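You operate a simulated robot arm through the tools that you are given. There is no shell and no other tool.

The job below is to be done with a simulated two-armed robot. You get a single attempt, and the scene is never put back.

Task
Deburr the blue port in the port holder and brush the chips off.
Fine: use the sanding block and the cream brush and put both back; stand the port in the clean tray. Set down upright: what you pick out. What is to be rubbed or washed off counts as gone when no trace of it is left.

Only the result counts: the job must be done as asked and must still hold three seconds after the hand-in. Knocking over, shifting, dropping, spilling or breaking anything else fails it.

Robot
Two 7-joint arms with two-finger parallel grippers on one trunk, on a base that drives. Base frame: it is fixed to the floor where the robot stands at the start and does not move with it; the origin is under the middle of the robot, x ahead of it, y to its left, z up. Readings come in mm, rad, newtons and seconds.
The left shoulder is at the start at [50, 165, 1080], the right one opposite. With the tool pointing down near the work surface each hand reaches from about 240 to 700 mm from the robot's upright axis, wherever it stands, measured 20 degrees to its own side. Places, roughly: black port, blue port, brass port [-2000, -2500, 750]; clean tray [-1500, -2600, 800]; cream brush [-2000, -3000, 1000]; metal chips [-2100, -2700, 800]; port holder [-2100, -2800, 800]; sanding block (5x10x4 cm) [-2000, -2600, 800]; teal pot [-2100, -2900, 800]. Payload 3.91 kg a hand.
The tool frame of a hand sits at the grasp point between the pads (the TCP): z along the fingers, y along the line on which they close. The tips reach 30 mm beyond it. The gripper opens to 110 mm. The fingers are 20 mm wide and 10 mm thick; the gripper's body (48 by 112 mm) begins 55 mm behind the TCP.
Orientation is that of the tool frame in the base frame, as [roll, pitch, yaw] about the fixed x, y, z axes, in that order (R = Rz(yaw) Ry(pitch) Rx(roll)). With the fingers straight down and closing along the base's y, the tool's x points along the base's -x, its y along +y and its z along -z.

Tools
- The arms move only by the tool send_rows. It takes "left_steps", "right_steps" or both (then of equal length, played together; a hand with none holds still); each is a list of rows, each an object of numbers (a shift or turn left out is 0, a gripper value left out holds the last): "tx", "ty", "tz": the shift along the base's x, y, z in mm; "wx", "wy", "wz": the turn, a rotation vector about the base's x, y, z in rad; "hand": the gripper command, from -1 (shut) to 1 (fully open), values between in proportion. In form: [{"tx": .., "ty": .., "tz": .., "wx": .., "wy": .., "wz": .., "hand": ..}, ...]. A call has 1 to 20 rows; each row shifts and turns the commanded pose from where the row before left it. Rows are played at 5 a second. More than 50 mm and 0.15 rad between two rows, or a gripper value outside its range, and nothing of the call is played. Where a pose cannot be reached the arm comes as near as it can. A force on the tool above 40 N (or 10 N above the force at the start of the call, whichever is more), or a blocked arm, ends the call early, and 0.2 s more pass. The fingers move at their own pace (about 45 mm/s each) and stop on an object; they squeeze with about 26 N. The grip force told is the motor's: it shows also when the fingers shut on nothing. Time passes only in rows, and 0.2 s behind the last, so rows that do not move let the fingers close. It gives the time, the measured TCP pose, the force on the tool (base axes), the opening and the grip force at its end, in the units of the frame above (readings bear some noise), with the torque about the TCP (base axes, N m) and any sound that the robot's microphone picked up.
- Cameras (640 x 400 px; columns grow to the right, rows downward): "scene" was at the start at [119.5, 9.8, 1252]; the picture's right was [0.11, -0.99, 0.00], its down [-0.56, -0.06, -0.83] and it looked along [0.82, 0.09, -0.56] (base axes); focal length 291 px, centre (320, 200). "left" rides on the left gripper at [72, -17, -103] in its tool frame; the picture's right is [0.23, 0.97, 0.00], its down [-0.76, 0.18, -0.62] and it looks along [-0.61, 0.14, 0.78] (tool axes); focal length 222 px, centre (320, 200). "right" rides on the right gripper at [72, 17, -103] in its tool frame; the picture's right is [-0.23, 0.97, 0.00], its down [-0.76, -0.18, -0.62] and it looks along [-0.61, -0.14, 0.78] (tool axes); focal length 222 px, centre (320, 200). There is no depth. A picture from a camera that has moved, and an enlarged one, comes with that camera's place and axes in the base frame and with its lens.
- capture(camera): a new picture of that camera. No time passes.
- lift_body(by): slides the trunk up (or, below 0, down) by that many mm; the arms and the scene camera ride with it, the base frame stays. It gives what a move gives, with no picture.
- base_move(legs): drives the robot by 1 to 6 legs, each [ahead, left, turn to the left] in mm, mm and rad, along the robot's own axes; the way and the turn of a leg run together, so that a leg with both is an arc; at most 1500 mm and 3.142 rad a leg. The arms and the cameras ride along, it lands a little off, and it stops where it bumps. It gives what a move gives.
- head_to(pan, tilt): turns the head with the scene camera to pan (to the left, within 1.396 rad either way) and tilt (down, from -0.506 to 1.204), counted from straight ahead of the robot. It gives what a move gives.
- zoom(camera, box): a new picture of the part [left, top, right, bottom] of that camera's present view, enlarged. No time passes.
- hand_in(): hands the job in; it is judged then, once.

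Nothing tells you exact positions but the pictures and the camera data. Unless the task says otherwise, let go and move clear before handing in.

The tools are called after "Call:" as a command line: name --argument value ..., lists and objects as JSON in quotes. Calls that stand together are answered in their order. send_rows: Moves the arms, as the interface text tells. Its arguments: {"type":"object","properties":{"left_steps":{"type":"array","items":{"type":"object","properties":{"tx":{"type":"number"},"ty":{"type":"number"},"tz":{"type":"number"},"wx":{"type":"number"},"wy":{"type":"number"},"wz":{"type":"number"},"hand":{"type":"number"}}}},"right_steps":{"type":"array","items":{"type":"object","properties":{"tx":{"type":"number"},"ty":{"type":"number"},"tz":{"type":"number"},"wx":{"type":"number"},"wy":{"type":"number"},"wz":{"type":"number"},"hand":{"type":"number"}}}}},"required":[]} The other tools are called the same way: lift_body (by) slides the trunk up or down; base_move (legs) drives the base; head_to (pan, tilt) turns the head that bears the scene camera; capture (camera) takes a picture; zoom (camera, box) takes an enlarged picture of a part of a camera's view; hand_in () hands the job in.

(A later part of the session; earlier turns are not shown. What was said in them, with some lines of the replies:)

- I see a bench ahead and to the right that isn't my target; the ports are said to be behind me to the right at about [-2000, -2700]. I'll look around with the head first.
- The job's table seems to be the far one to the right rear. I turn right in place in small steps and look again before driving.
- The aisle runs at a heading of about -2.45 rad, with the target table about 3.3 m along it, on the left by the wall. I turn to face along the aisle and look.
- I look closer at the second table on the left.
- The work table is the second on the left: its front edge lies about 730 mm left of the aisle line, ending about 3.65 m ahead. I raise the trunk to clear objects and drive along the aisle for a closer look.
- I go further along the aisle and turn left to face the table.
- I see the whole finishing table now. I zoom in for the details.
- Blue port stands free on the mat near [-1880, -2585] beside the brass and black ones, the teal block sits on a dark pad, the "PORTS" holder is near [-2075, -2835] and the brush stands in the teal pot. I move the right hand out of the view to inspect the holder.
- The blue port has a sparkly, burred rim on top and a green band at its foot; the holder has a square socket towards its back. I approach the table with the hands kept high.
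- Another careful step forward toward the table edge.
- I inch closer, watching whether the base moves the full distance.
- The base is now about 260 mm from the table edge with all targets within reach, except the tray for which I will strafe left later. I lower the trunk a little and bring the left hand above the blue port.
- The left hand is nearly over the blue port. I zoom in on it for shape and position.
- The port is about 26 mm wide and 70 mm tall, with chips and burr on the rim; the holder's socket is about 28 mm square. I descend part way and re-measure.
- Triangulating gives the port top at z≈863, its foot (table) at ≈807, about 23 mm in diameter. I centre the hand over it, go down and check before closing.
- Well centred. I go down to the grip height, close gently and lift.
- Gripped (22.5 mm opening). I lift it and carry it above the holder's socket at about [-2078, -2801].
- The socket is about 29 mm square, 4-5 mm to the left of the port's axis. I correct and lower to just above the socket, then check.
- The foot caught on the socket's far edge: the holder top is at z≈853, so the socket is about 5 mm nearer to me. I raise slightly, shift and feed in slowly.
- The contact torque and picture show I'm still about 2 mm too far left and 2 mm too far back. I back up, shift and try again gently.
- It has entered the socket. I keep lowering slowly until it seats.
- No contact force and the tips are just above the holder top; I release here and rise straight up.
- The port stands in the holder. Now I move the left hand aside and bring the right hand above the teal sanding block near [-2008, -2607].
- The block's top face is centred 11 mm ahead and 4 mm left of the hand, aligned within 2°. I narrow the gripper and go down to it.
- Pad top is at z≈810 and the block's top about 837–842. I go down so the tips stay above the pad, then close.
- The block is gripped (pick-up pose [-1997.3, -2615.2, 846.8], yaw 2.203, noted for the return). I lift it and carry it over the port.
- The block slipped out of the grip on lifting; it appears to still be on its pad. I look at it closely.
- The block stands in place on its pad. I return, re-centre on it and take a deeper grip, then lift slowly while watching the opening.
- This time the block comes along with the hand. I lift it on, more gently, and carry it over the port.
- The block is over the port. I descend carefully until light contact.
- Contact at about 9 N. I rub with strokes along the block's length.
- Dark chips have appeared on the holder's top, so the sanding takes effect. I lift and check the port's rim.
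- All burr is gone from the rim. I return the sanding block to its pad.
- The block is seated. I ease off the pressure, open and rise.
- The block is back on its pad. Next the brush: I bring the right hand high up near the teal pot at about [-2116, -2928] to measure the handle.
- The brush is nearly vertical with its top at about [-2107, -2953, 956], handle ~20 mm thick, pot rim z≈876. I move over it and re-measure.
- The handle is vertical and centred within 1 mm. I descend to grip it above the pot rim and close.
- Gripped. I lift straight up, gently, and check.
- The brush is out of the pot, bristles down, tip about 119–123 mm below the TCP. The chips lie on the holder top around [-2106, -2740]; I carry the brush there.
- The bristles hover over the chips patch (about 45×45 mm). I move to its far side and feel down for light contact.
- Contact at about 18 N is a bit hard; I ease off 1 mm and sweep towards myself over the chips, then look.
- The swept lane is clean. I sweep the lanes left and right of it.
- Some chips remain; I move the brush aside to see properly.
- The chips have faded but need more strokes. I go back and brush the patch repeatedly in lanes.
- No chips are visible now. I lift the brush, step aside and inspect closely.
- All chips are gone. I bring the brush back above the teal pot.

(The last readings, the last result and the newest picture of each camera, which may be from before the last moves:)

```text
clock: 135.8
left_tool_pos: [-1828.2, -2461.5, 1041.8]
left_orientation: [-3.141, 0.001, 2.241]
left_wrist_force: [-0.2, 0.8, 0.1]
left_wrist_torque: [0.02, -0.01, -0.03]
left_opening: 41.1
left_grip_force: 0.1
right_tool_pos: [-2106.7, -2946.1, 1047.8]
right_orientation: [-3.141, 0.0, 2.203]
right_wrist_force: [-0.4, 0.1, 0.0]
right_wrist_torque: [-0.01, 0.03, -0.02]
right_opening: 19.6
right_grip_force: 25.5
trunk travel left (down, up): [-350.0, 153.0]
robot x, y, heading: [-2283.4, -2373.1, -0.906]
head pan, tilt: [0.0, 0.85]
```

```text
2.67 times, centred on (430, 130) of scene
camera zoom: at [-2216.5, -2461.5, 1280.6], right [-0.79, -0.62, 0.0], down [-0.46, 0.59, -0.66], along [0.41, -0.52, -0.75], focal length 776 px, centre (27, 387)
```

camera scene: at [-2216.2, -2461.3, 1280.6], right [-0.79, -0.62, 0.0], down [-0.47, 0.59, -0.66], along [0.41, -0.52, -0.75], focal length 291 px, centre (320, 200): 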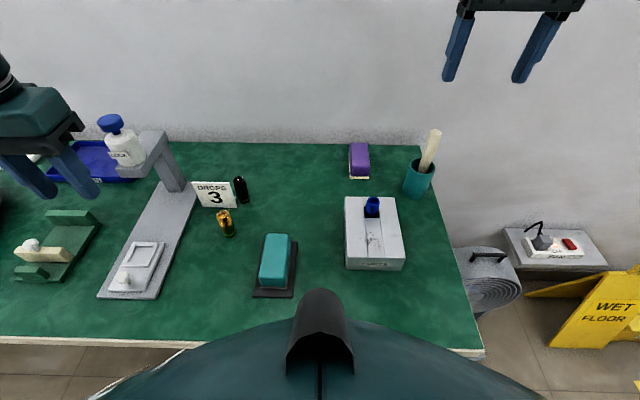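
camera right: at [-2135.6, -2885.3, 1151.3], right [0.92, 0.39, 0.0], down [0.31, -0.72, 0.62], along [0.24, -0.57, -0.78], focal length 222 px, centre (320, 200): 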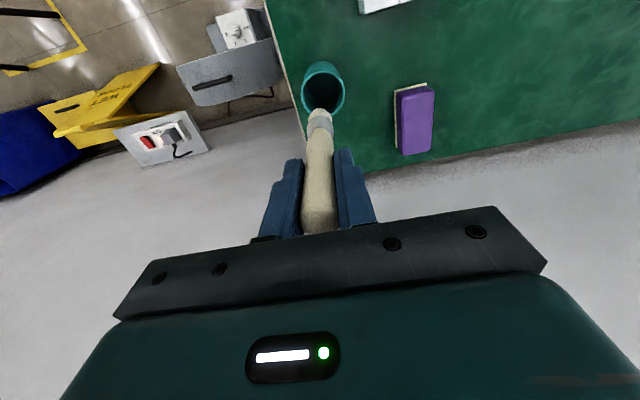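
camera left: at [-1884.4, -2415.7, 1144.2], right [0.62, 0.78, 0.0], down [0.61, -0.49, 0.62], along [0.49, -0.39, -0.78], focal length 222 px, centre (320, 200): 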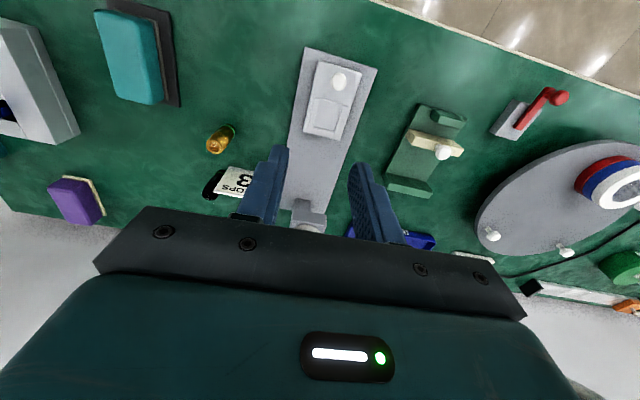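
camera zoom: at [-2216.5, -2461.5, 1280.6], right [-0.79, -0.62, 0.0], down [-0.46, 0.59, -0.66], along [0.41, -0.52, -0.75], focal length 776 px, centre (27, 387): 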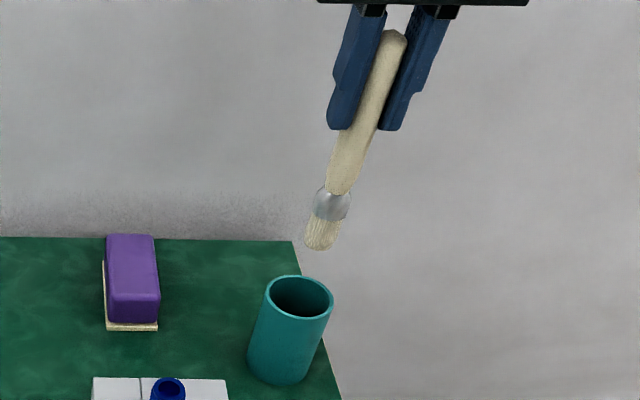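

The brush is aligned over the pot within 3 mm; a small correction, then I lower it in.

Call:
send_rows --right_steps '[{"tx": -0.7, "ty": 2.6}, {"tz": -15}, {"tz": -15}, {"tz": -15}, {"tz": -15}, {"tz": -15}, {"tz": -15}, {"tz": -15}, {"tz": -10}, {}]'

Call:
zoom --camera "scene" --box '[370, 75, 490, 205]'

```text
clock: 137.9
left_tool_pos: [-1827.1, -2461.1, 1041.4]
left_orientation: [-3.141, -0.001, 2.24]
left_wrist_force: [0.1, 0.2, 0.2]
left_wrist_torque: [0.0, 0.0, 0.0]
left_opening: 41.5
left_grip_force: 0.1
right_tool_pos: [-2108.0, -2944.3, 931.4]
right_orientation: [3.141, 0.0, 2.203]
right_wrist_force: [-0.1, 0.0, -0.1]
right_wrist_torque: [0.01, 0.02, -0.02]
right_opening: 19.8
right_grip_force: 25.9
trunk travel left (down, up): [-350.0, 153.0]
robot x, y, heading: [-2285.4, -2374.0, -0.903]
head pan, tilt: [0.0, 0.85]
```

```text
3.08 times, centred on (430, 140) of scene
camera zoom: at [-2216.4, -2461.5, 1280.6], right [-0.79, -0.62, 0.0], down [-0.46, 0.59, -0.66], along [0.41, -0.52, -0.75], focal length 896 px, centre (-18, 385)
```

zoom: 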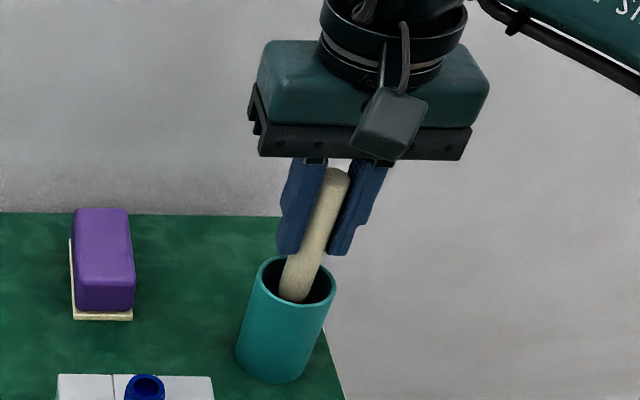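

Call:
send_rows --right_steps '[{"tz": -1.5}, {"tz": -1.5}, {}]'

Call:
send_rows --right_steps '[{"tz": -1.5}, {"tz": -1.5}, {}]'

```text
clock: 138.8
left_tool_pos: [-1827.4, -2461.8, 1040.7]
left_orientation: [-3.139, -0.001, 2.241]
left_wrist_force: [0.0, 0.8, 0.0]
left_wrist_torque: [-0.01, 0.0, -0.02]
left_opening: 41.3
left_grip_force: 0.0
right_tool_pos: [-2106.9, -2943.7, 928.4]
right_orientation: [-3.141, 0.0, 2.202]
right_wrist_force: [0.0, 0.5, -0.3]
right_wrist_torque: [-0.01, 0.02, -0.02]
right_opening: 20.0
right_grip_force: 26.2
trunk travel left (down, up): [-350.0, 153.0]
robot x, y, heading: [-2283.8, -2375.4, -0.9]
head pan, tilt: [0.0, 0.85]
```

```text
clock: 139.6
left_tool_pos: [-1828.8, -2460.9, 1041.8]
left_orientation: [-3.139, 0.001, 2.242]
left_wrist_force: [0.2, -0.4, -0.2]
left_wrist_torque: [-0.02, 0.0, 0.03]
left_opening: 41.3
left_grip_force: 0.1
right_tool_pos: [-2107.2, -2944.8, 927.7]
right_orientation: [3.141, 0.004, 2.203]
right_wrist_force: [-1.0, 0.2, 11.7]
right_wrist_torque: [0.06, 0.14, -0.01]
right_opening: 19.8
right_grip_force: 26.1
trunk travel left (down, up): [-350.0, 153.0]
robot x, y, heading: [-2284.3, -2376.6, -0.905]
head pan, tilt: [0.0, 0.85]
```

The brush stands on the pot floor. I ease off, release gently and rise straight up.

Call:
send_rows --right_steps '[{"tz": 1}, {"hand": -0.4}, {"hand": -0.15}, {}, {}, {"tz": 10}, {"tz": 20}, {"tz": 35}, {"tz": 40}, {"tz": 40}, {}]'

Call:
capture --camera "scene"

Call:
zoom --camera "scene" --box '[370, 75, 490, 205]'

```text
clock: 141.9
left_tool_pos: [-1828.1, -2461.6, 1042.1]
left_orientation: [-3.14, 0.0, 2.241]
left_wrist_force: [0.8, -0.5, 0.0]
left_wrist_torque: [0.0, -0.02, -0.02]
left_opening: 41.6
left_grip_force: 0.2
right_tool_pos: [-2108.0, -2943.1, 1073.8]
right_orientation: [3.141, 0.001, 2.201]
right_wrist_force: [0.3, 1.5, 0.1]
right_wrist_torque: [0.01, 0.0, 0.05]
right_opening: 46.7
right_grip_force: 0.0
trunk travel left (down, up): [-350.0, 153.0]
robot x, y, heading: [-2285.5, -2375.0, -0.906]
head pan, tilt: [0.0, 0.85]
```

```text
taken
camera scene: at [-2216.4, -2461.6, 1280.6], right [-0.79, -0.62, 0.0], down [-0.46, 0.59, -0.66], along [0.41, -0.52, -0.75], focal length 291 px, centre (320, 200)
```

scene: 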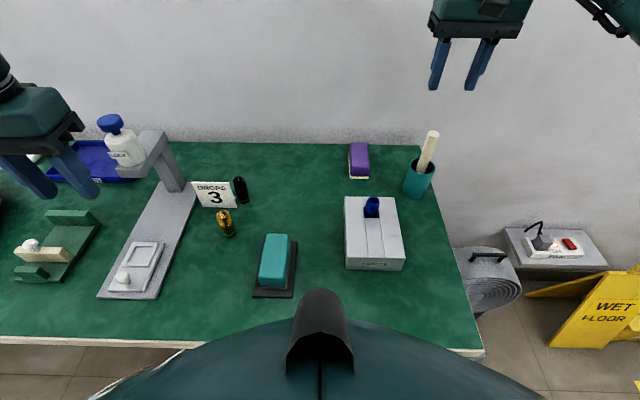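

```text
3.08 times, centred on (430, 140) of scene
camera zoom: at [-2216.4, -2461.6, 1280.6], right [-0.79, -0.62, 0.0], down [-0.46, 0.59, -0.66], along [0.41, -0.52, -0.75], focal length 896 px, centre (-18, 385)
```

zoom: 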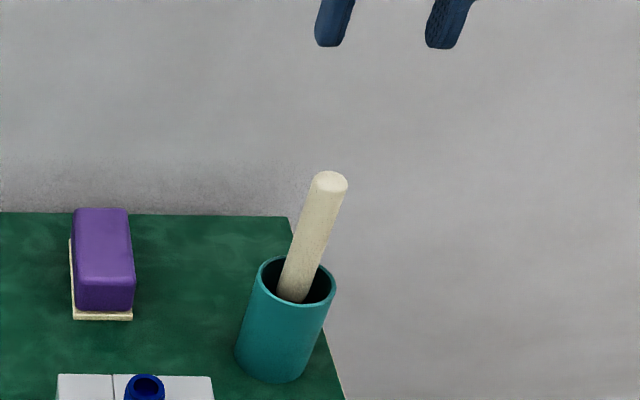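

Brush is back in its pot. Now I move the right hand aside and bring the left hand back over the port to pick it out.

Call:
send_rows --right_steps '[{"tz": 30}, {"tx": -42, "ty": 5}, {"tx": -42, "ty": 5}, {"tx": -42, "ty": 5}, {"tx": -42, "ty": 5}, {"tx": -42, "ty": 5}]'

Call:
send_rows --left_steps '[{"tx": -28, "ty": -37.2}, {"tx": -28, "ty": -37.2}, {"tx": -28, "ty": -37.2}, {"tx": -28, "ty": -37.2}, {"tx": -28, "ty": -37.2}, {"tx": -28, "ty": -37.2}, {"tx": -28, "ty": -37.2}, {"tx": -28, "ty": -37.2}, {"tx": -28.5, "ty": -37.4}, {"tz": -45}, {}]'

Call:
zoom --camera "left" --box '[264, 50, 392, 200]'

Call:
zoom --camera "scene" --box '[345, 155, 425, 255]'

```text
clock: 143.3
left_tool_pos: [-1828.4, -2461.0, 1042.4]
left_orientation: [3.141, 0.004, 2.242]
left_wrist_force: [-0.3, 0.4, -0.5]
left_wrist_torque: [0.02, -0.02, 0.05]
left_opening: 41.5
left_grip_force: 0.0
right_tool_pos: [-2319.1, -2918.8, 1103.9]
right_orientation: [-3.141, 0.002, 2.203]
right_wrist_force: [-0.9, 0.5, -0.2]
right_wrist_torque: [0.02, 0.0, -0.01]
right_opening: 47.0
right_grip_force: 0.2
trunk travel left (down, up): [-350.0, 153.0]
robot x, y, heading: [-2285.0, -2376.1, -0.903]
head pan, tilt: [0.0, 0.85]
```

```text
clock: 145.8
left_tool_pos: [-2081.2, -2798.3, 995.5]
left_orientation: [-3.141, 0.002, 2.242]
left_wrist_force: [0.0, -0.1, -0.8]
left_wrist_torque: [0.02, 0.01, 0.02]
left_opening: 41.1
left_grip_force: 0.0
right_tool_pos: [-2317.4, -2919.1, 1103.7]
right_orientation: [-3.141, 0.001, 2.202]
right_wrist_force: [-0.4, -0.1, -0.2]
right_wrist_torque: [-0.01, -0.01, 0.02]
right_opening: 46.7
right_grip_force: 0.1
trunk travel left (down, up): [-350.0, 153.0]
robot x, y, heading: [-2284.9, -2376.2, -0.897]
head pan, tilt: [0.0, 0.85]
```

```text
2.67 times, centred on (328, 125) of left
camera zoom: at [-2137.7, -2752.7, 1098.2], right [0.62, 0.78, 0.0], down [0.61, -0.49, 0.62], along [0.49, -0.39, -0.78], focal length 592 px, centre (299, 400)
```

zoom: 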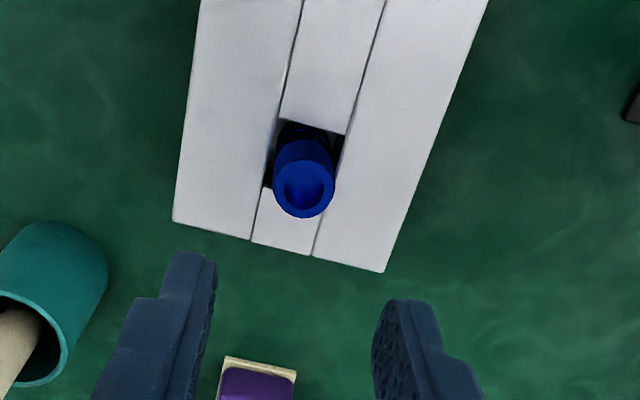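

```text
4.00 times, centred on (385, 205) of scene
camera zoom: at [-2216.6, -2461.5, 1280.6], right [-0.79, -0.62, 0.0], down [-0.46, 0.59, -0.66], along [0.41, -0.52, -0.75], focal length 1164 px, centre (60, 180)
```

zoom: 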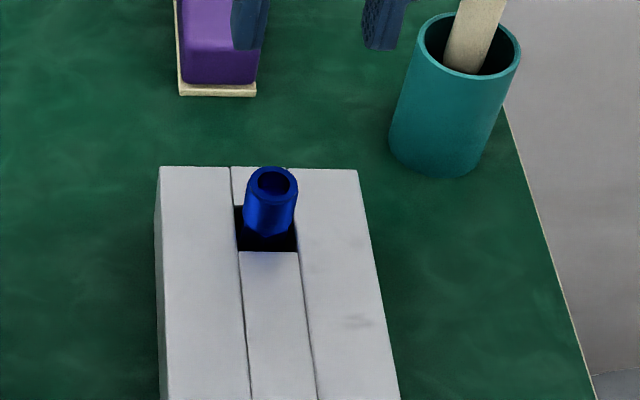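

The port is within 1 mm of the hand's axis. I descend and close on it.

Call:
send_rows --left_steps '[{"tx": 1.2, "tz": -35}, {"tz": -35}, {"tz": -25}, {"tz": -10}, {"tz": -4}, {}]'

Call:
zoom --camera "left" --box '[264, 100, 392, 250]'

```text
clock: 147.2
left_tool_pos: [-2080.1, -2797.6, 886.0]
left_orientation: [-3.14, 0.0, 2.24]
left_wrist_force: [0.4, -0.7, 0.6]
left_wrist_torque: [0.0, -0.02, -0.02]
left_opening: 41.2
left_grip_force: 0.1
right_tool_pos: [-2318.1, -2919.4, 1103.5]
right_orientation: [3.141, -0.001, 2.202]
right_wrist_force: [0.3, -1.0, 0.2]
right_wrist_torque: [-0.01, -0.01, 0.0]
right_opening: 46.8
right_grip_force: 0.0
trunk travel left (down, up): [-350.0, 153.0]
robot x, y, heading: [-2285.6, -2374.1, -0.907]
head pan, tilt: [0.0, 0.85]
```

```text
2.67 times, centred on (328, 175) of left
camera zoom: at [-2136.1, -2751.8, 989.4], right [0.62, 0.78, 0.0], down [0.61, -0.49, 0.62], along [0.49, -0.39, -0.78], focal length 592 px, centre (299, 267)
```

zoom: 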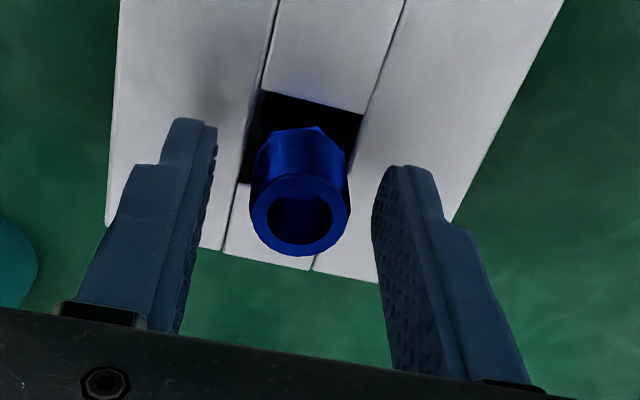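

Call:
send_rows --left_steps '[{"tz": -1.5}, {"hand": -1}, {}, {}, {}, {"tz": 4}, {"tz": 8}, {"tz": 10}, {"tz": 10}, {"tz": 10}, {"tz": 10}, {"tz": 15}, {"tz": 20}, {}]'

Call:
zoom --camera "left" --box '[264, 70, 392, 220]'

Call:
zoom --camera "scene" --box '[335, 115, 455, 255]'

```text
clock: 150.2
left_tool_pos: [-2078.9, -2797.6, 972.7]
left_orientation: [-3.139, 0.002, 2.24]
left_wrist_force: [0.4, -0.3, 0.2]
left_wrist_torque: [0.0, 0.02, -0.01]
left_opening: 22.8
left_grip_force: 25.9
right_tool_pos: [-2319.0, -2919.1, 1103.8]
right_orientation: [3.141, -0.002, 2.202]
right_wrist_force: [-0.6, -0.4, 0.3]
right_wrist_torque: [-0.01, 0.02, 0.01]
right_opening: 46.9
right_grip_force: 0.1
trunk travel left (down, up): [-350.0, 153.0]
robot x, y, heading: [-2285.9, -2377.4, -0.906]
head pan, tilt: [0.0, 0.85]
```

```text
2.67 times, centred on (328, 145) of left
camera zoom: at [-2135.0, -2752.0, 1075.3], right [0.62, 0.78, 0.0], down [0.61, -0.49, 0.62], along [0.49, -0.39, -0.78], focal length 592 px, centre (299, 347)
```

zoom: 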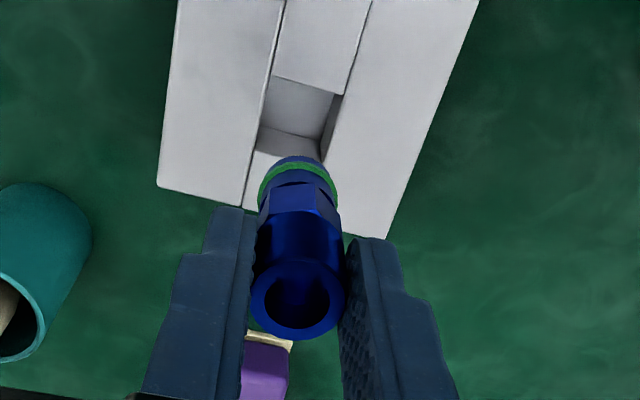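

```text
2.86 times, centred on (395, 185) of scene
camera zoom: at [-2216.4, -2461.5, 1280.6], right [-0.79, -0.62, 0.0], down [-0.46, 0.59, -0.66], along [0.41, -0.52, -0.75], focal length 832 px, centre (106, 243)
```

zoom: 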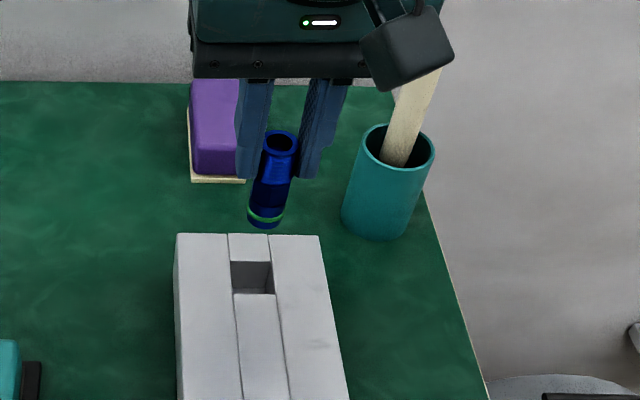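

The port is out, clean and upright in the left grip. I raise it high, bring it over to the left side, then back off, strafe left and close up to the table again for the tray.

Call:
send_rows --left_steps '[{"tz": 45}, {"tz": 45}, {"tz": 45}, {"tz": 45}, {"tx": 33, "ty": 26}, {"tx": 33, "ty": 26}, {"tx": 33, "ty": 26}, {"tx": 33, "ty": 26}, {"tx": 33, "ty": 26}, {"tx": 33, "ty": 26}, {}]'

Call:
base_move --legs '[[-120, 0, 0], [0, 350, 0]]'

Call:
capture --camera "scene"

```text
clock: 152.6
left_tool_pos: [-1881.2, -2641.7, 1153.5]
left_orientation: [-3.141, -0.002, 2.239]
left_wrist_force: [-0.7, -0.1, -0.3]
left_wrist_torque: [0.03, -0.01, 0.02]
left_opening: 22.4
left_grip_force: 26.2
right_tool_pos: [-2316.7, -2918.3, 1102.5]
right_orientation: [-3.14, 0.001, 2.202]
right_wrist_force: [-1.3, 0.4, -0.4]
right_wrist_torque: [0.01, 0.0, 0.01]
right_opening: 46.6
right_grip_force: 0.0
trunk travel left (down, up): [-350.0, 153.0]
robot x, y, heading: [-2286.1, -2376.4, -0.906]
head pan, tilt: [0.0, 0.85]
```

```text
clock: 157.0
left_tool_pos: [-1681.7, -2332.8, 1153.2]
left_orientation: [-3.139, 0.0, 2.241]
left_wrist_force: [0.6, -0.4, 0.0]
left_wrist_torque: [-0.01, 0.0, -0.02]
left_opening: 22.4
left_grip_force: 26.7
right_tool_pos: [-2117.8, -2609.1, 1103.9]
right_orientation: [-3.14, 0.001, 2.204]
right_wrist_force: [0.2, 0.5, -0.1]
right_wrist_torque: [-0.03, 0.02, 0.0]
right_opening: 46.8
right_grip_force: 0.0
trunk travel left (down, up): [-350.0, 153.0]
robot x, y, heading: [-2081.7, -2069.3, -0.901]
head pan, tilt: [0.0, 0.85]
```

```text
taken
camera scene: at [-2016.4, -2152.1, 1280.6], right [-0.79, -0.62, 0.0], down [-0.47, 0.59, -0.66], along [0.41, -0.52, -0.75], focal length 291 px, centre (320, 200)
```

scene: 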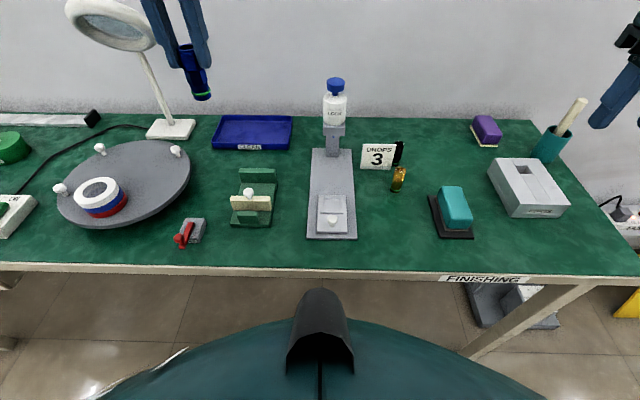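

Tray is ahead at about 645 mm reach once I close up again; the magnifier lamp stands left of it. I check the lamp's position with the left wrist camera before closing in.

Call:
capture --camera "left"

Call:
head_to --pan 0.25 --tilt 0.6

Call:
capture --camera "scene"

```text
taken
camera left: at [-1738.1, -2286.3, 1255.6], right [0.62, 0.78, 0.0], down [0.61, -0.49, 0.62], along [0.49, -0.39, -0.78], focal length 222 px, centre (320, 200)
```

left: 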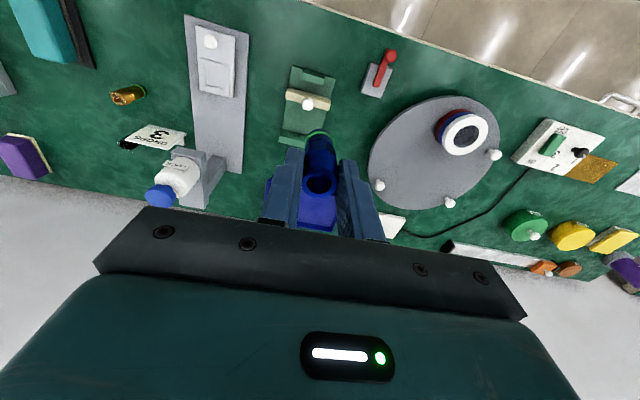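

```text
clock: 157.8
left_tool_pos: [-1681.5, -2332.9, 1153.9]
left_orientation: [-3.14, 0.0, 2.243]
left_wrist_force: [0.7, -0.3, -1.2]
left_wrist_torque: [0.03, -0.01, 0.0]
left_opening: 22.5
left_grip_force: 25.6
right_tool_pos: [-2117.4, -2610.4, 1105.1]
right_orientation: [3.141, 0.002, 2.202]
right_wrist_force: [0.4, 0.2, -0.1]
right_wrist_torque: [0.02, 0.0, 0.0]
right_opening: 46.6
right_grip_force: 0.0
trunk travel left (down, up): [-350.0, 153.0]
robot x, y, heading: [-2086.1, -2067.1, -0.905]
head pan, tilt: [0.25, 0.6]
```

```text
taken
camera scene: at [-1994.8, -2144.6, 1301.4], right [-0.61, -0.79, 0.0], down [-0.45, 0.34, -0.82], along [0.65, -0.5, -0.57], focal length 291 px, centre (320, 200)
```

scene: 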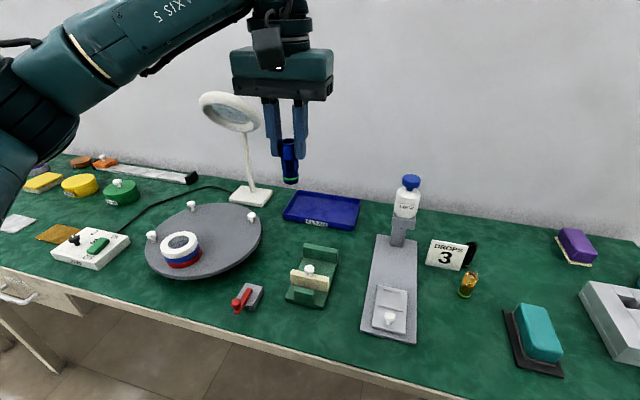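

The tray's centre is near [-1471, -2554]; I'll set the port at about [-1498, -2554], clear of the lamp head and the bottle. I shift right a little, close up, and raise the trunk for forearm clearance.

Call:
base_move --legs '[[0, -80, 0], [115, 0, 0]]'

Call:
lift_body --by 80

Call:
head_to --pan 0.35 --tilt 0.65

Call:
capture --camera "scene"

Call:
capture --camera "left"

```text
clock: 160.0
left_tool_pos: [-1672.1, -2472.3, 1152.3]
left_orientation: [-3.14, 0.001, 2.24]
left_wrist_force: [-0.3, -0.2, -1.0]
left_wrist_torque: [0.0, 0.02, -0.02]
left_opening: 22.5
left_grip_force: 26.1
right_tool_pos: [-2108.6, -2748.8, 1102.8]
right_orientation: [3.141, -0.002, 2.202]
right_wrist_force: [-0.3, -0.7, -0.7]
right_wrist_torque: [0.02, 0.01, 0.0]
right_opening: 46.6
right_grip_force: 0.2
trunk travel left (down, up): [-350.0, 153.0]
robot x, y, heading: [-2072.9, -2202.9, -0.899]
head pan, tilt: [0.25, 0.6]
```

```text
clock: 161.2
left_tool_pos: [-1672.0, -2470.2, 1232.8]
left_orientation: [3.141, 0.0, 2.241]
left_wrist_force: [-0.4, 0.6, -0.6]
left_wrist_torque: [0.01, -0.01, 0.01]
left_opening: 22.4
left_grip_force: 26.1
right_tool_pos: [-2108.9, -2750.1, 1183.2]
right_orientation: [3.14, -0.001, 2.203]
right_wrist_force: [0.8, -0.1, 0.1]
right_wrist_torque: [0.01, 0.02, 0.02]
right_opening: 46.7
right_grip_force: 0.1
trunk travel left (down, up): [-430.0, 73.0]
robot x, y, heading: [-2075.0, -2206.0, -0.902]
head pan, tilt: [0.25, 0.6]
```

```text
clock: 161.8
left_tool_pos: [-1672.2, -2471.5, 1231.7]
left_orientation: [-3.141, 0.0, 2.24]
left_wrist_force: [0.0, -0.4, 0.1]
left_wrist_torque: [0.03, -0.01, -0.01]
left_opening: 22.7
left_grip_force: 25.9
right_tool_pos: [-2109.8, -2749.3, 1184.4]
right_orientation: [3.14, -0.001, 2.204]
right_wrist_force: [0.7, 0.1, -0.4]
right_wrist_torque: [-0.04, -0.01, 0.0]
right_opening: 46.7
right_grip_force: 0.1
trunk travel left (down, up): [-430.0, 73.0]
robot x, y, heading: [-2079.1, -2210.0, -0.907]
head pan, tilt: [0.351, 0.649]
```

```text
taken
camera scene: at [-1982.4, -2275.2, 1377.2], right [-0.52, -0.85, 0.0], down [-0.51, 0.32, -0.8], along [0.68, -0.42, -0.6], focal length 291 px, centre (320, 200)
```

scene: 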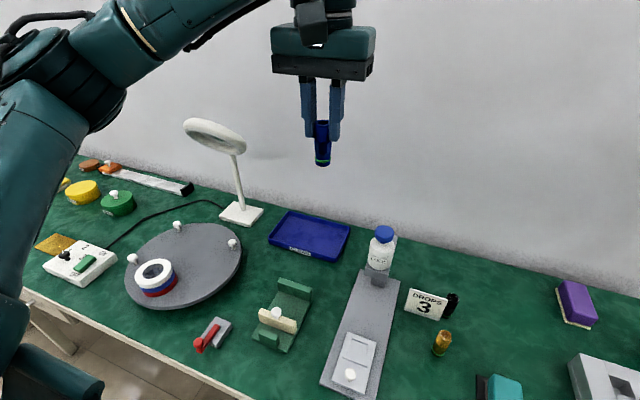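

```text
taken
camera left: at [-1729.6, -2425.1, 1335.7], right [0.62, 0.78, 0.0], down [0.61, -0.49, 0.62], along [0.49, -0.39, -0.78], focal length 222 px, centre (320, 200)
```

left: 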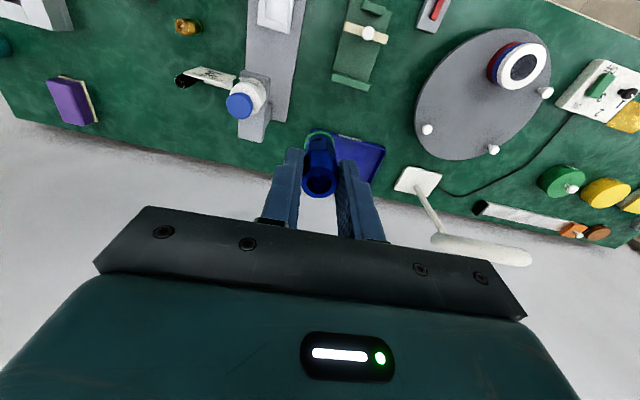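

Lamp head triangulates to [-1308, -2398, 1081], 245 mm from my set-down point — fine. I move over the tray high, then descend in stages.

Call:
send_rows --left_steps '[{"tx": 43.5, "ty": -20.7}, {"tx": 43.5, "ty": -20.7}, {"tx": 43.5, "ty": -20.7}, {"tx": 43.5, "ty": -20.7}, {"tz": -40}, {"tz": -40}, {"tz": -40}, {"tz": -40}, {}]'

Call:
capture --camera "scene"

Call:
capture --camera "left"

```text
clock: 163.8
left_tool_pos: [-1508.9, -2548.7, 1072.6]
left_orientation: [-3.14, 0.002, 2.242]
left_wrist_force: [-0.2, -0.4, -0.6]
left_wrist_torque: [0.02, 0.01, 0.01]
left_opening: 22.2
left_grip_force: 25.8
left hand out of reach, approached as far as the arm can: row 4
right_tool_pos: [-2109.6, -2749.1, 1182.8]
right_orientation: [-3.141, 0.001, 2.205]
right_wrist_force: [-0.5, -0.3, -0.5]
right_wrist_torque: [0.0, 0.0, -0.02]
right_opening: 46.7
right_grip_force: 0.1
trunk travel left (down, up): [-430.0, 73.0]
robot x, y, heading: [-2079.3, -2210.9, -0.905]
head pan, tilt: [0.351, 0.649]
```

```text
taken
camera scene: at [-1982.5, -2275.0, 1377.2], right [-0.52, -0.85, 0.0], down [-0.51, 0.32, -0.8], along [0.68, -0.42, -0.6], focal length 291 px, centre (320, 200)
```

scene: 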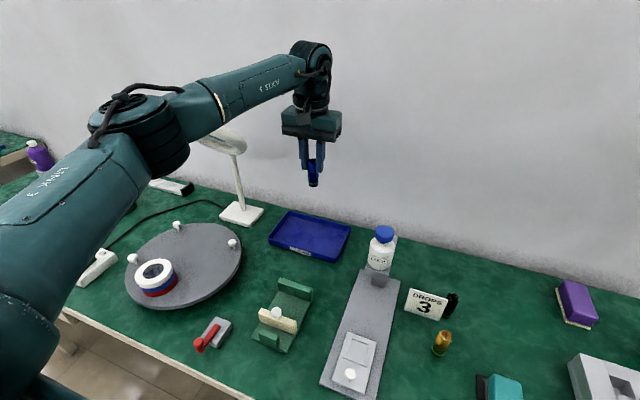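

```text
taken
camera left: at [-1566.0, -2502.4, 1175.0], right [0.62, 0.78, 0.0], down [0.61, -0.49, 0.62], along [0.49, -0.39, -0.78], focal length 222 px, centre (320, 200)
```

left: 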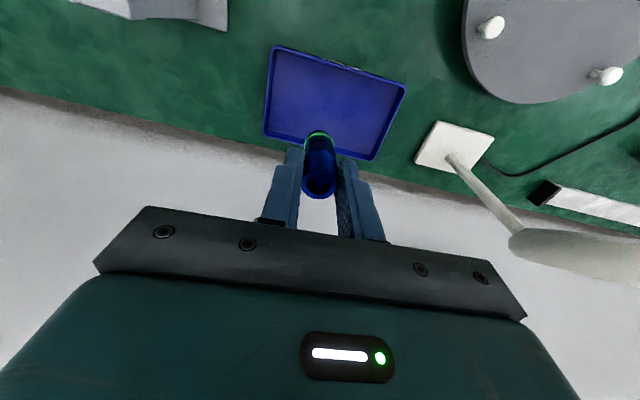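

The hand is over the tray interior (about 30 mm inside its front wall, 70 mm inside its right wall), forearm clear of the lamp. I descend further and re-check.

Call:
send_rows --left_steps '[{"tz": -30}, {"tz": -30}, {"tz": -30}, {"tz": -30}, {}]'

Call:
capture --camera "left"

Call:
capture --camera "scene"

```text
clock: 165.0
left_tool_pos: [-1509.7, -2548.7, 952.3]
left_orientation: [-3.14, 0.002, 2.241]
left_wrist_force: [-0.3, 0.2, -0.2]
left_wrist_torque: [-0.01, 0.02, 0.01]
left_opening: 22.8
left_grip_force: 26.1
right_tool_pos: [-2110.3, -2748.9, 1183.3]
right_orientation: [3.141, 0.002, 2.204]
right_wrist_force: [0.6, -0.5, 0.1]
right_wrist_torque: [-0.01, -0.01, -0.01]
right_opening: 46.5
right_grip_force: 0.0
trunk travel left (down, up): [-430.0, 73.0]
robot x, y, heading: [-2073.3, -2205.0, -0.899]
head pan, tilt: [0.351, 0.649]
```

```text
taken
camera left: at [-1566.3, -2502.4, 1055.2], right [0.62, 0.78, 0.0], down [0.61, -0.49, 0.62], along [0.49, -0.39, -0.78], focal length 222 px, centre (320, 200)
```

left: 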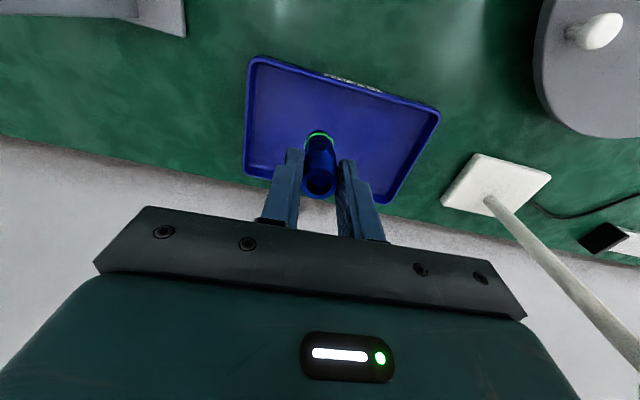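

```text
taken
camera scene: at [-1982.5, -2275.1, 1377.2], right [-0.52, -0.85, 0.0], down [-0.51, 0.32, -0.8], along [0.68, -0.42, -0.6], focal length 291 px, centre (320, 200)
```

scene: 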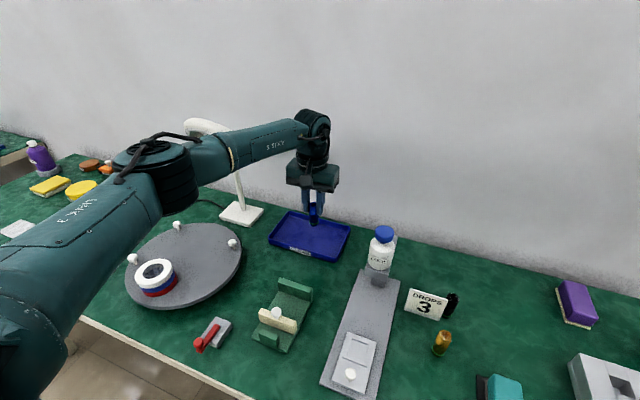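

The port hangs inside the tray outline, clearances fine. I lower it towards the tray floor and feel for contact.

Call:
send_rows --left_steps '[{"tz": -25}, {"tz": -25}, {"tz": -20}, {}]'

Call:
zoom --camera "scene" --box '[250, 130, 370, 270]'

Call:
zoom --camera "left" --box '[220, 40, 460, 240]'

```text
clock: 166.0
left_tool_pos: [-1508.8, -2548.0, 880.5]
left_orientation: [-3.14, 0.001, 2.241]
left_wrist_force: [0.5, 0.6, -0.5]
left_wrist_torque: [-0.02, 0.04, 0.01]
left_opening: 22.4
left_grip_force: 25.6
right_tool_pos: [-2109.0, -2749.2, 1183.8]
right_orientation: [-3.141, 0.0, 2.204]
right_wrist_force: [-0.8, -0.6, 0.3]
right_wrist_torque: [0.0, -0.01, 0.0]
right_opening: 47.0
right_grip_force: 0.0
trunk travel left (down, up): [-430.0, 73.0]
robot x, y, heading: [-2074.1, -2207.4, -0.902]
head pan, tilt: [0.351, 0.649]
```

```text
2.86 times, centred on (310, 200) of scene
camera zoom: at [-1982.4, -2275.1, 1377.2], right [-0.52, -0.85, 0.0], down [-0.51, 0.32, -0.8], along [0.68, -0.42, -0.6], focal length 832 px, centre (349, 200)
```

zoom: 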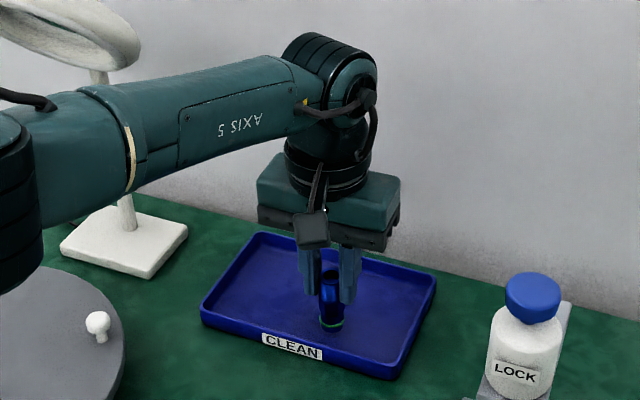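

```text
2.00 times, centred on (340, 140) of left
camera zoom: at [-1566.6, -2502.0, 985.0], right [0.62, 0.78, 0.0], down [0.61, -0.49, 0.62], along [0.49, -0.39, -0.78], focal length 444 px, centre (280, 320)
```

zoom: 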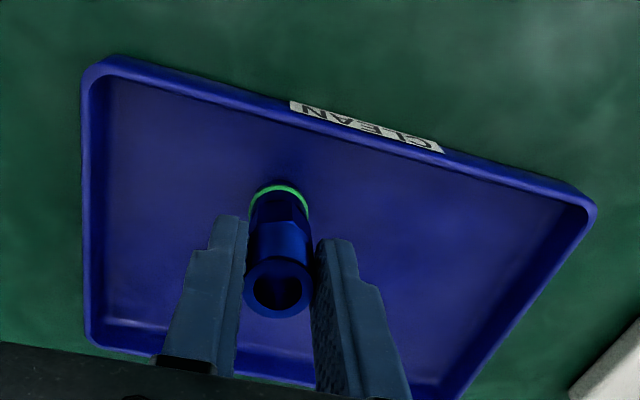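

Good, it is well inside the tray. I lower in small steps until the foot touches.

Call:
send_rows --left_steps '[{"tz": -2}, {"tz": -2}, {"tz": -2}, {}]'

Call:
send_rows --left_steps '[{"tz": -1.5}, {"tz": -1.5}, {}]'

```text
clock: 167.0
left_tool_pos: [-1510.2, -2548.3, 876.5]
left_orientation: [-3.14, -0.001, 2.24]
left_wrist_force: [0.5, -0.6, -0.8]
left_wrist_torque: [0.01, -0.02, -0.02]
left_opening: 22.3
left_grip_force: 26.3
right_tool_pos: [-2108.9, -2747.8, 1182.5]
right_orientation: [3.142, 0.0, 2.205]
right_wrist_force: [-0.3, 0.9, 0.2]
right_wrist_torque: [0.03, 0.01, 0.01]
right_opening: 46.9
right_grip_force: 0.1
trunk travel left (down, up): [-430.0, 73.0]
robot x, y, heading: [-2073.7, -2205.4, -0.9]
head pan, tilt: [0.351, 0.649]
```

```text
clock: 167.8
left_tool_pos: [-1509.4, -2547.9, 874.1]
left_orientation: [-3.14, 0.001, 2.24]
left_wrist_force: [0.6, 0.4, -0.5]
left_wrist_torque: [0.01, 0.02, 0.01]
left_opening: 22.8
left_grip_force: 26.0
right_tool_pos: [-2108.0, -2749.6, 1182.6]
right_orientation: [-3.141, 0.0, 2.205]
right_wrist_force: [0.5, 0.6, -0.2]
right_wrist_torque: [-0.02, 0.01, -0.03]
right_opening: 46.6
right_grip_force: 0.0
trunk travel left (down, up): [-430.0, 73.0]
robot x, y, heading: [-2076.3, -2206.4, -0.897]
head pan, tilt: [0.351, 0.649]
```

Call:
send_rows --left_steps '[{"tz": -1.5}, {"tz": -1.5}, {}]'

Call:
send_rows --left_steps '[{"tz": -1}, {}]'

Call:
send_rows --left_steps '[{"tz": -1}, {}]'

```text
clock: 168.6
left_tool_pos: [-1509.9, -2547.9, 873.7]
left_orientation: [-3.141, 0.005, 2.241]
left_wrist_force: [-0.3, 2.8, 14.9]
left_wrist_torque: [0.2, 0.05, 0.02]
left_opening: 22.8
left_grip_force: 26.4
right_tool_pos: [-2110.4, -2747.8, 1184.8]
right_orientation: [-3.142, 0.005, 2.206]
right_wrist_force: [-0.2, -0.6, 0.5]
right_wrist_torque: [-0.03, 0.0, 0.02]
right_opening: 46.9
right_grip_force: 0.1
trunk travel left (down, up): [-430.0, 73.0]
robot x, y, heading: [-2076.0, -2206.4, -0.903]
head pan, tilt: [0.351, 0.649]
```

```text
clock: 169.2
left_tool_pos: [-1510.9, -2548.1, 873.8]
left_orientation: [-3.139, 0.007, 2.242]
left_wrist_force: [1.5, 1.3, 22.5]
left_wrist_torque: [0.07, -0.06, 0.0]
left_opening: 22.8
left_grip_force: 25.8
right_tool_pos: [-2110.2, -2747.6, 1183.9]
right_orientation: [3.14, 0.004, 2.203]
right_wrist_force: [0.2, 0.7, -0.4]
right_wrist_torque: [-0.01, 0.0, 0.0]
right_opening: 46.6
right_grip_force: 0.0
trunk travel left (down, up): [-430.0, 73.0]
robot x, y, heading: [-2076.1, -2203.4, -0.9]
head pan, tilt: [0.351, 0.649]
```

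```text
clock: 169.8
left_tool_pos: [-1511.4, -2547.8, 870.9]
left_orientation: [-3.14, 0.005, 2.24]
left_wrist_force: [1.2, 1.0, 21.7]
left_wrist_torque: [0.01, -0.17, -0.02]
left_opening: 22.5
left_grip_force: 26.2
right_tool_pos: [-2111.0, -2747.6, 1184.1]
right_orientation: [3.14, 0.004, 2.203]
right_wrist_force: [-1.1, 0.0, -0.5]
right_wrist_torque: [0.04, 0.03, 0.0]
right_opening: 46.8
right_grip_force: 0.0
trunk travel left (down, up): [-430.0, 73.0]
robot x, y, heading: [-2075.4, -2204.0, -0.899]
head pan, tilt: [0.351, 0.649]
```

The port stands on the tray floor. I ease off 2 mm, open slowly and rise straight up.

Call:
send_rows --left_steps '[{"tz": 1}, {"tz": 1}, {}, {"hand": -0.5}, {"hand": -0.3}, {}, {}]'

Call:
zoom --camera "left" --box '[220, 40, 460, 240]'

```text
clock: 171.4
left_tool_pos: [-1509.7, -2548.5, 870.9]
left_orientation: [-3.139, -0.001, 2.239]
left_wrist_force: [0.6, 0.4, -0.6]
left_wrist_torque: [0.03, -0.02, -0.03]
left_opening: 38.6
left_grip_force: 0.1
right_tool_pos: [-2108.6, -2750.6, 1183.3]
right_orientation: [-3.141, 0.001, 2.204]
right_wrist_force: [0.1, -0.2, 0.0]
right_wrist_torque: [0.02, 0.01, 0.02]
right_opening: 46.8
right_grip_force: 0.0
trunk travel left (down, up): [-430.0, 73.0]
robot x, y, heading: [-2078.4, -2206.1, -0.902]
head pan, tilt: [0.351, 0.649]
```

```text
2.00 times, centred on (340, 140) of left
camera zoom: at [-1566.5, -2502.2, 973.6], right [0.62, 0.78, 0.0], down [0.61, -0.49, 0.62], along [0.49, -0.39, -0.78], focal length 444 px, centre (280, 320)
```

zoom: 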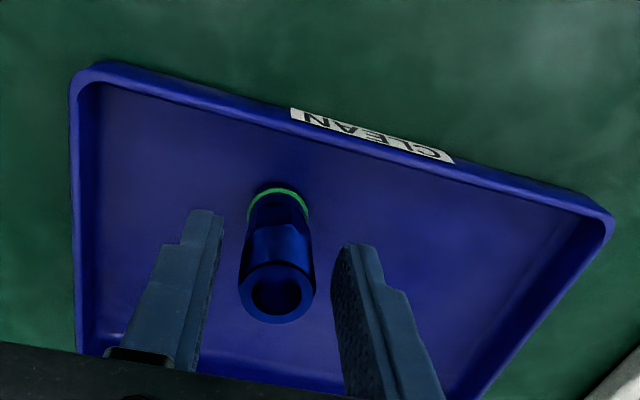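

Released and standing. I rise straight up and then draw the hand back.

Call:
send_rows --left_steps '[{"tz": 10}, {"tz": 20}, {"tz": 30}, {"tz": 40}, {"tz": 40}, {"tz": 40}, {"tz": 40}, {"tz": 40}, {"tz": 40}, {"tz": 30}]'

Call:
send_rows --left_steps '[{"tx": -25, "ty": 31}, {"tx": -25, "ty": 31}, {"tx": -25, "ty": 31}, {"tx": -25, "ty": 31}, {"tx": -25, "ty": 31}, {"tx": -25, "ty": 31}]'

Call:
capture --camera "scene"

Call:
zoom --camera "scene" --box '[255, 190, 365, 280]'

```text
clock: 173.6
left_tool_pos: [-1511.6, -2549.5, 1202.3]
left_orientation: [-3.14, 0.001, 2.24]
left_wrist_force: [-0.7, -0.1, 0.5]
left_wrist_torque: [0.0, -0.01, 0.02]
left_opening: 38.2
left_grip_force: 0.1
right_tool_pos: [-2109.5, -2748.7, 1184.0]
right_orientation: [3.14, 0.002, 2.204]
right_wrist_force: [0.2, -1.1, -0.5]
right_wrist_torque: [-0.01, 0.0, 0.0]
right_opening: 46.7
right_grip_force: 0.1
trunk travel left (down, up): [-430.0, 73.0]
robot x, y, heading: [-2082.7, -2203.4, -0.9]
head pan, tilt: [0.351, 0.649]
```

```text
clock: 175.0
left_tool_pos: [-1660.9, -2362.7, 1200.1]
left_orientation: [-3.139, 0.0, 2.242]
left_wrist_force: [-0.5, 0.3, 0.1]
left_wrist_torque: [-0.03, 0.0, 0.0]
left_opening: 38.6
left_grip_force: 0.2
right_tool_pos: [-2109.7, -2748.4, 1182.8]
right_orientation: [-3.141, 0.002, 2.202]
right_wrist_force: [0.0, 0.0, 0.2]
right_wrist_torque: [0.0, 0.0, -0.03]
right_opening: 46.6
right_grip_force: 0.1
trunk travel left (down, up): [-430.0, 73.0]
robot x, y, heading: [-2077.7, -2204.1, -0.905]
head pan, tilt: [0.351, 0.649]
```

```text
taken
camera scene: at [-1982.7, -2274.5, 1377.3], right [-0.52, -0.85, 0.0], down [-0.51, 0.32, -0.8], along [0.68, -0.42, -0.6], focal length 291 px, centre (320, 200)
```

scene: 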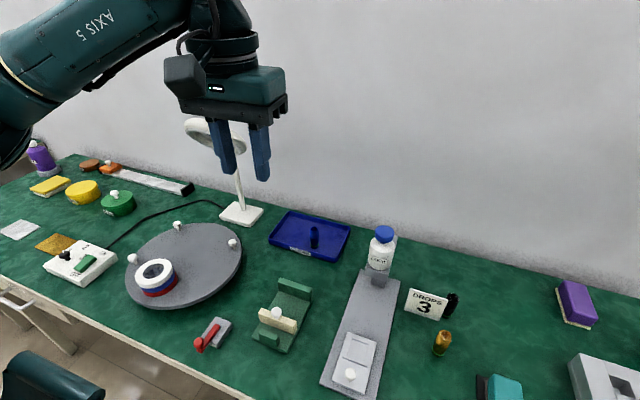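

```text
4.44 times, centred on (310, 235) of scene
camera zoom: at [-1982.7, -2274.5, 1377.3], right [-0.52, -0.85, 0.0], down [-0.51, 0.32, -0.8], along [0.68, -0.42, -0.6], focal length 1294 px, centre (364, 44)
```

zoom: 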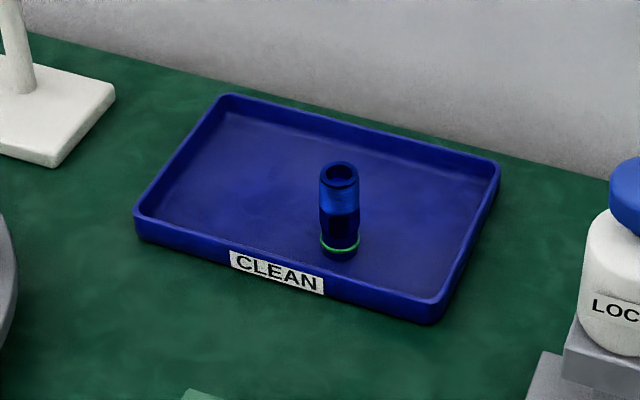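

The port stands upright in the clean tray. I do a last check of the block, brush, holder and surroundings.

Call:
head_to --pan -0.4 --tilt 0.75

Call:
capture --camera "scene"

Call:
zoom --camera "right" --box '[200, 0, 440, 150]'

Call:
capture --camera "right"

```text
clock: 176.1
left_tool_pos: [-1660.8, -2363.6, 1200.1]
left_orientation: [-3.139, 0.001, 2.239]
left_wrist_force: [-0.6, 0.1, -0.3]
left_wrist_torque: [0.04, -0.02, 0.04]
left_opening: 38.4
left_grip_force: 0.1
right_tool_pos: [-2108.8, -2749.5, 1183.4]
right_orientation: [-3.142, 0.001, 2.204]
right_wrist_force: [1.1, -0.5, 0.0]
right_wrist_torque: [0.0, -0.01, 0.0]
right_opening: 46.9
right_grip_force: 0.1
trunk travel left (down, up): [-430.0, 73.0]
robot x, y, heading: [-2074.3, -2204.8, -0.905]
head pan, tilt: [-0.4, 0.75]
```

```text
taken
camera scene: at [-2034.3, -2309.5, 1368.6], right [-0.96, -0.27, 0.0], down [-0.18, 0.66, -0.73], along [0.19, -0.71, -0.68], focal length 291 px, centre (320, 200)
```

scene: 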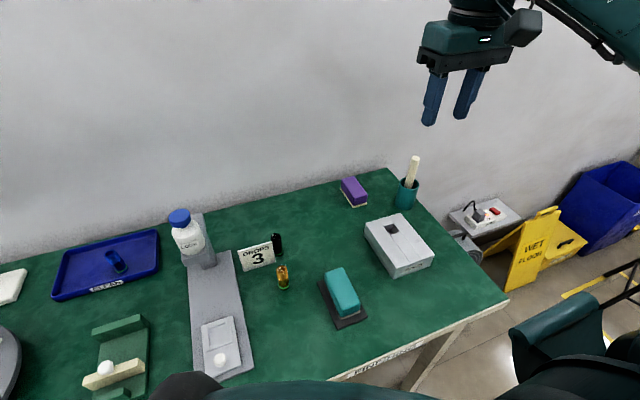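

```text
2.67 times, centred on (320, 75) of right
camera zoom: at [-2137.8, -2680.4, 1287.2], right [0.92, 0.39, 0.0], down [0.31, -0.72, 0.62], along [0.25, -0.57, -0.78], focal length 592 px, centre (320, 533)
```

zoom: 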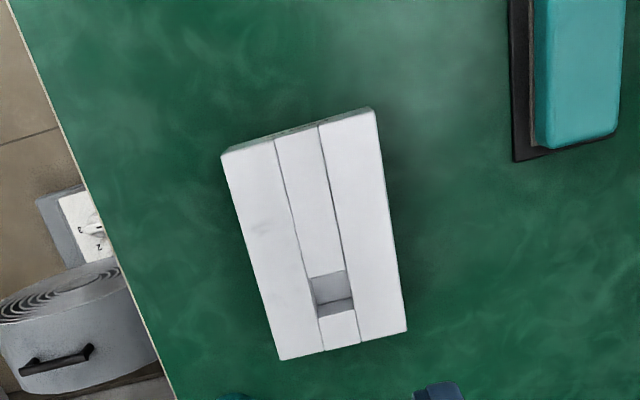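

```text
taken
camera right: at [-2137.8, -2680.4, 1287.2], right [0.92, 0.39, 0.0], down [0.31, -0.72, 0.62], along [0.25, -0.57, -0.78], focal length 222 px, centre (320, 200)
```

right: 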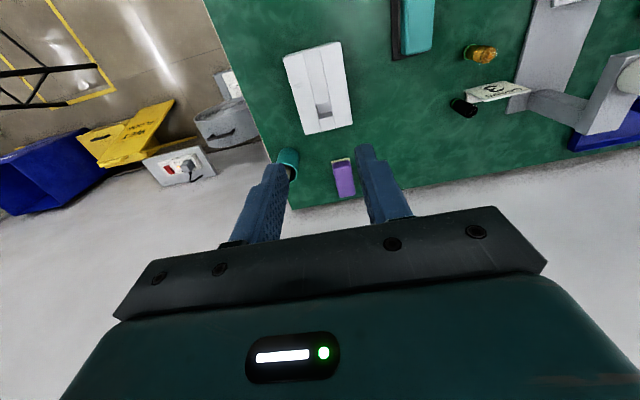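

Call:
zoom --camera "scene" --box '[355, 205, 445, 285]'

Call:
zoom --camera "scene" --box '[310, 150, 430, 335]'

```text
5.00 times, centred on (400, 245) of scene
camera zoom: at [-2034.3, -2309.5, 1368.6], right [-0.96, -0.27, 0.0], down [-0.18, 0.66, -0.73], along [0.19, -0.71, -0.68], focal length 1456 px, centre (-80, -25)
```

zoom: 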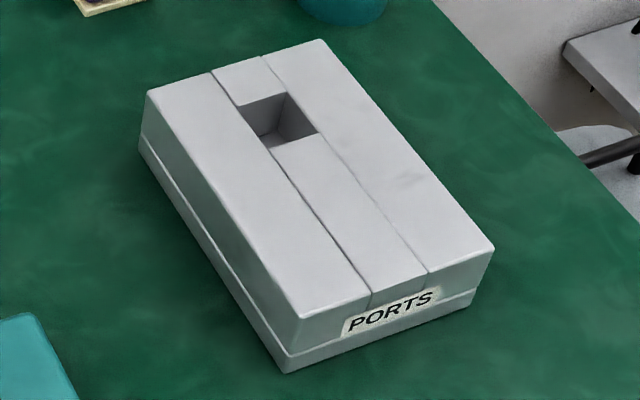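

```text
2.16 times, centred on (370, 242) of scene
camera zoom: at [-2034.3, -2309.5, 1368.6], right [-0.96, -0.27, 0.0], down [-0.18, 0.66, -0.73], along [0.19, -0.71, -0.68], focal length 629 px, centre (212, 108)
```

zoom: 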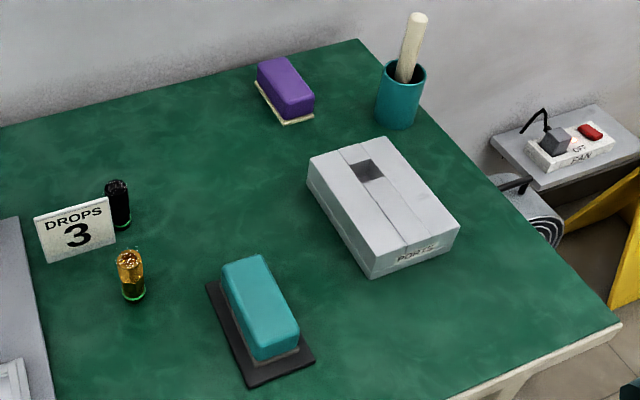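

The deburred port stands upright in the clean tray. The holder is free of chips, the sanding block is on its pad and the brush is in its pot. Both hands are clear, so I hand in.

Call:
hand_in

```text
The job is handed in.
```

The blue port is deburred and standing upright in the clean tray. The chips are brushed off the port holder. I've handed the job in; the tool gave no verdict.

- **Deburring:** I set the port in the holder and rubbed its rim with the sanding block until no burr showed.
- **Chips:** the first brush strokes only faded them. A second round cleared them, and a close look at the holder from two angles showed no trace left.
- **Tools:** the sanding block is back on its pad and the cream brush is back in the teal pot, a few millimetres from where it stood before.
- **Sanding block slip:** on the first try the block slipped out of the gripper as I lifted. It ended up on its pad, and I picked it up again with a deeper grip.
- **Port placement:** the port's foot touched the socket edge twice before it went in; the holder did not appear to move.

Nothing else on the table looked moved or knocked over in the last pictures. Both hands were clear of the table at hand-in.
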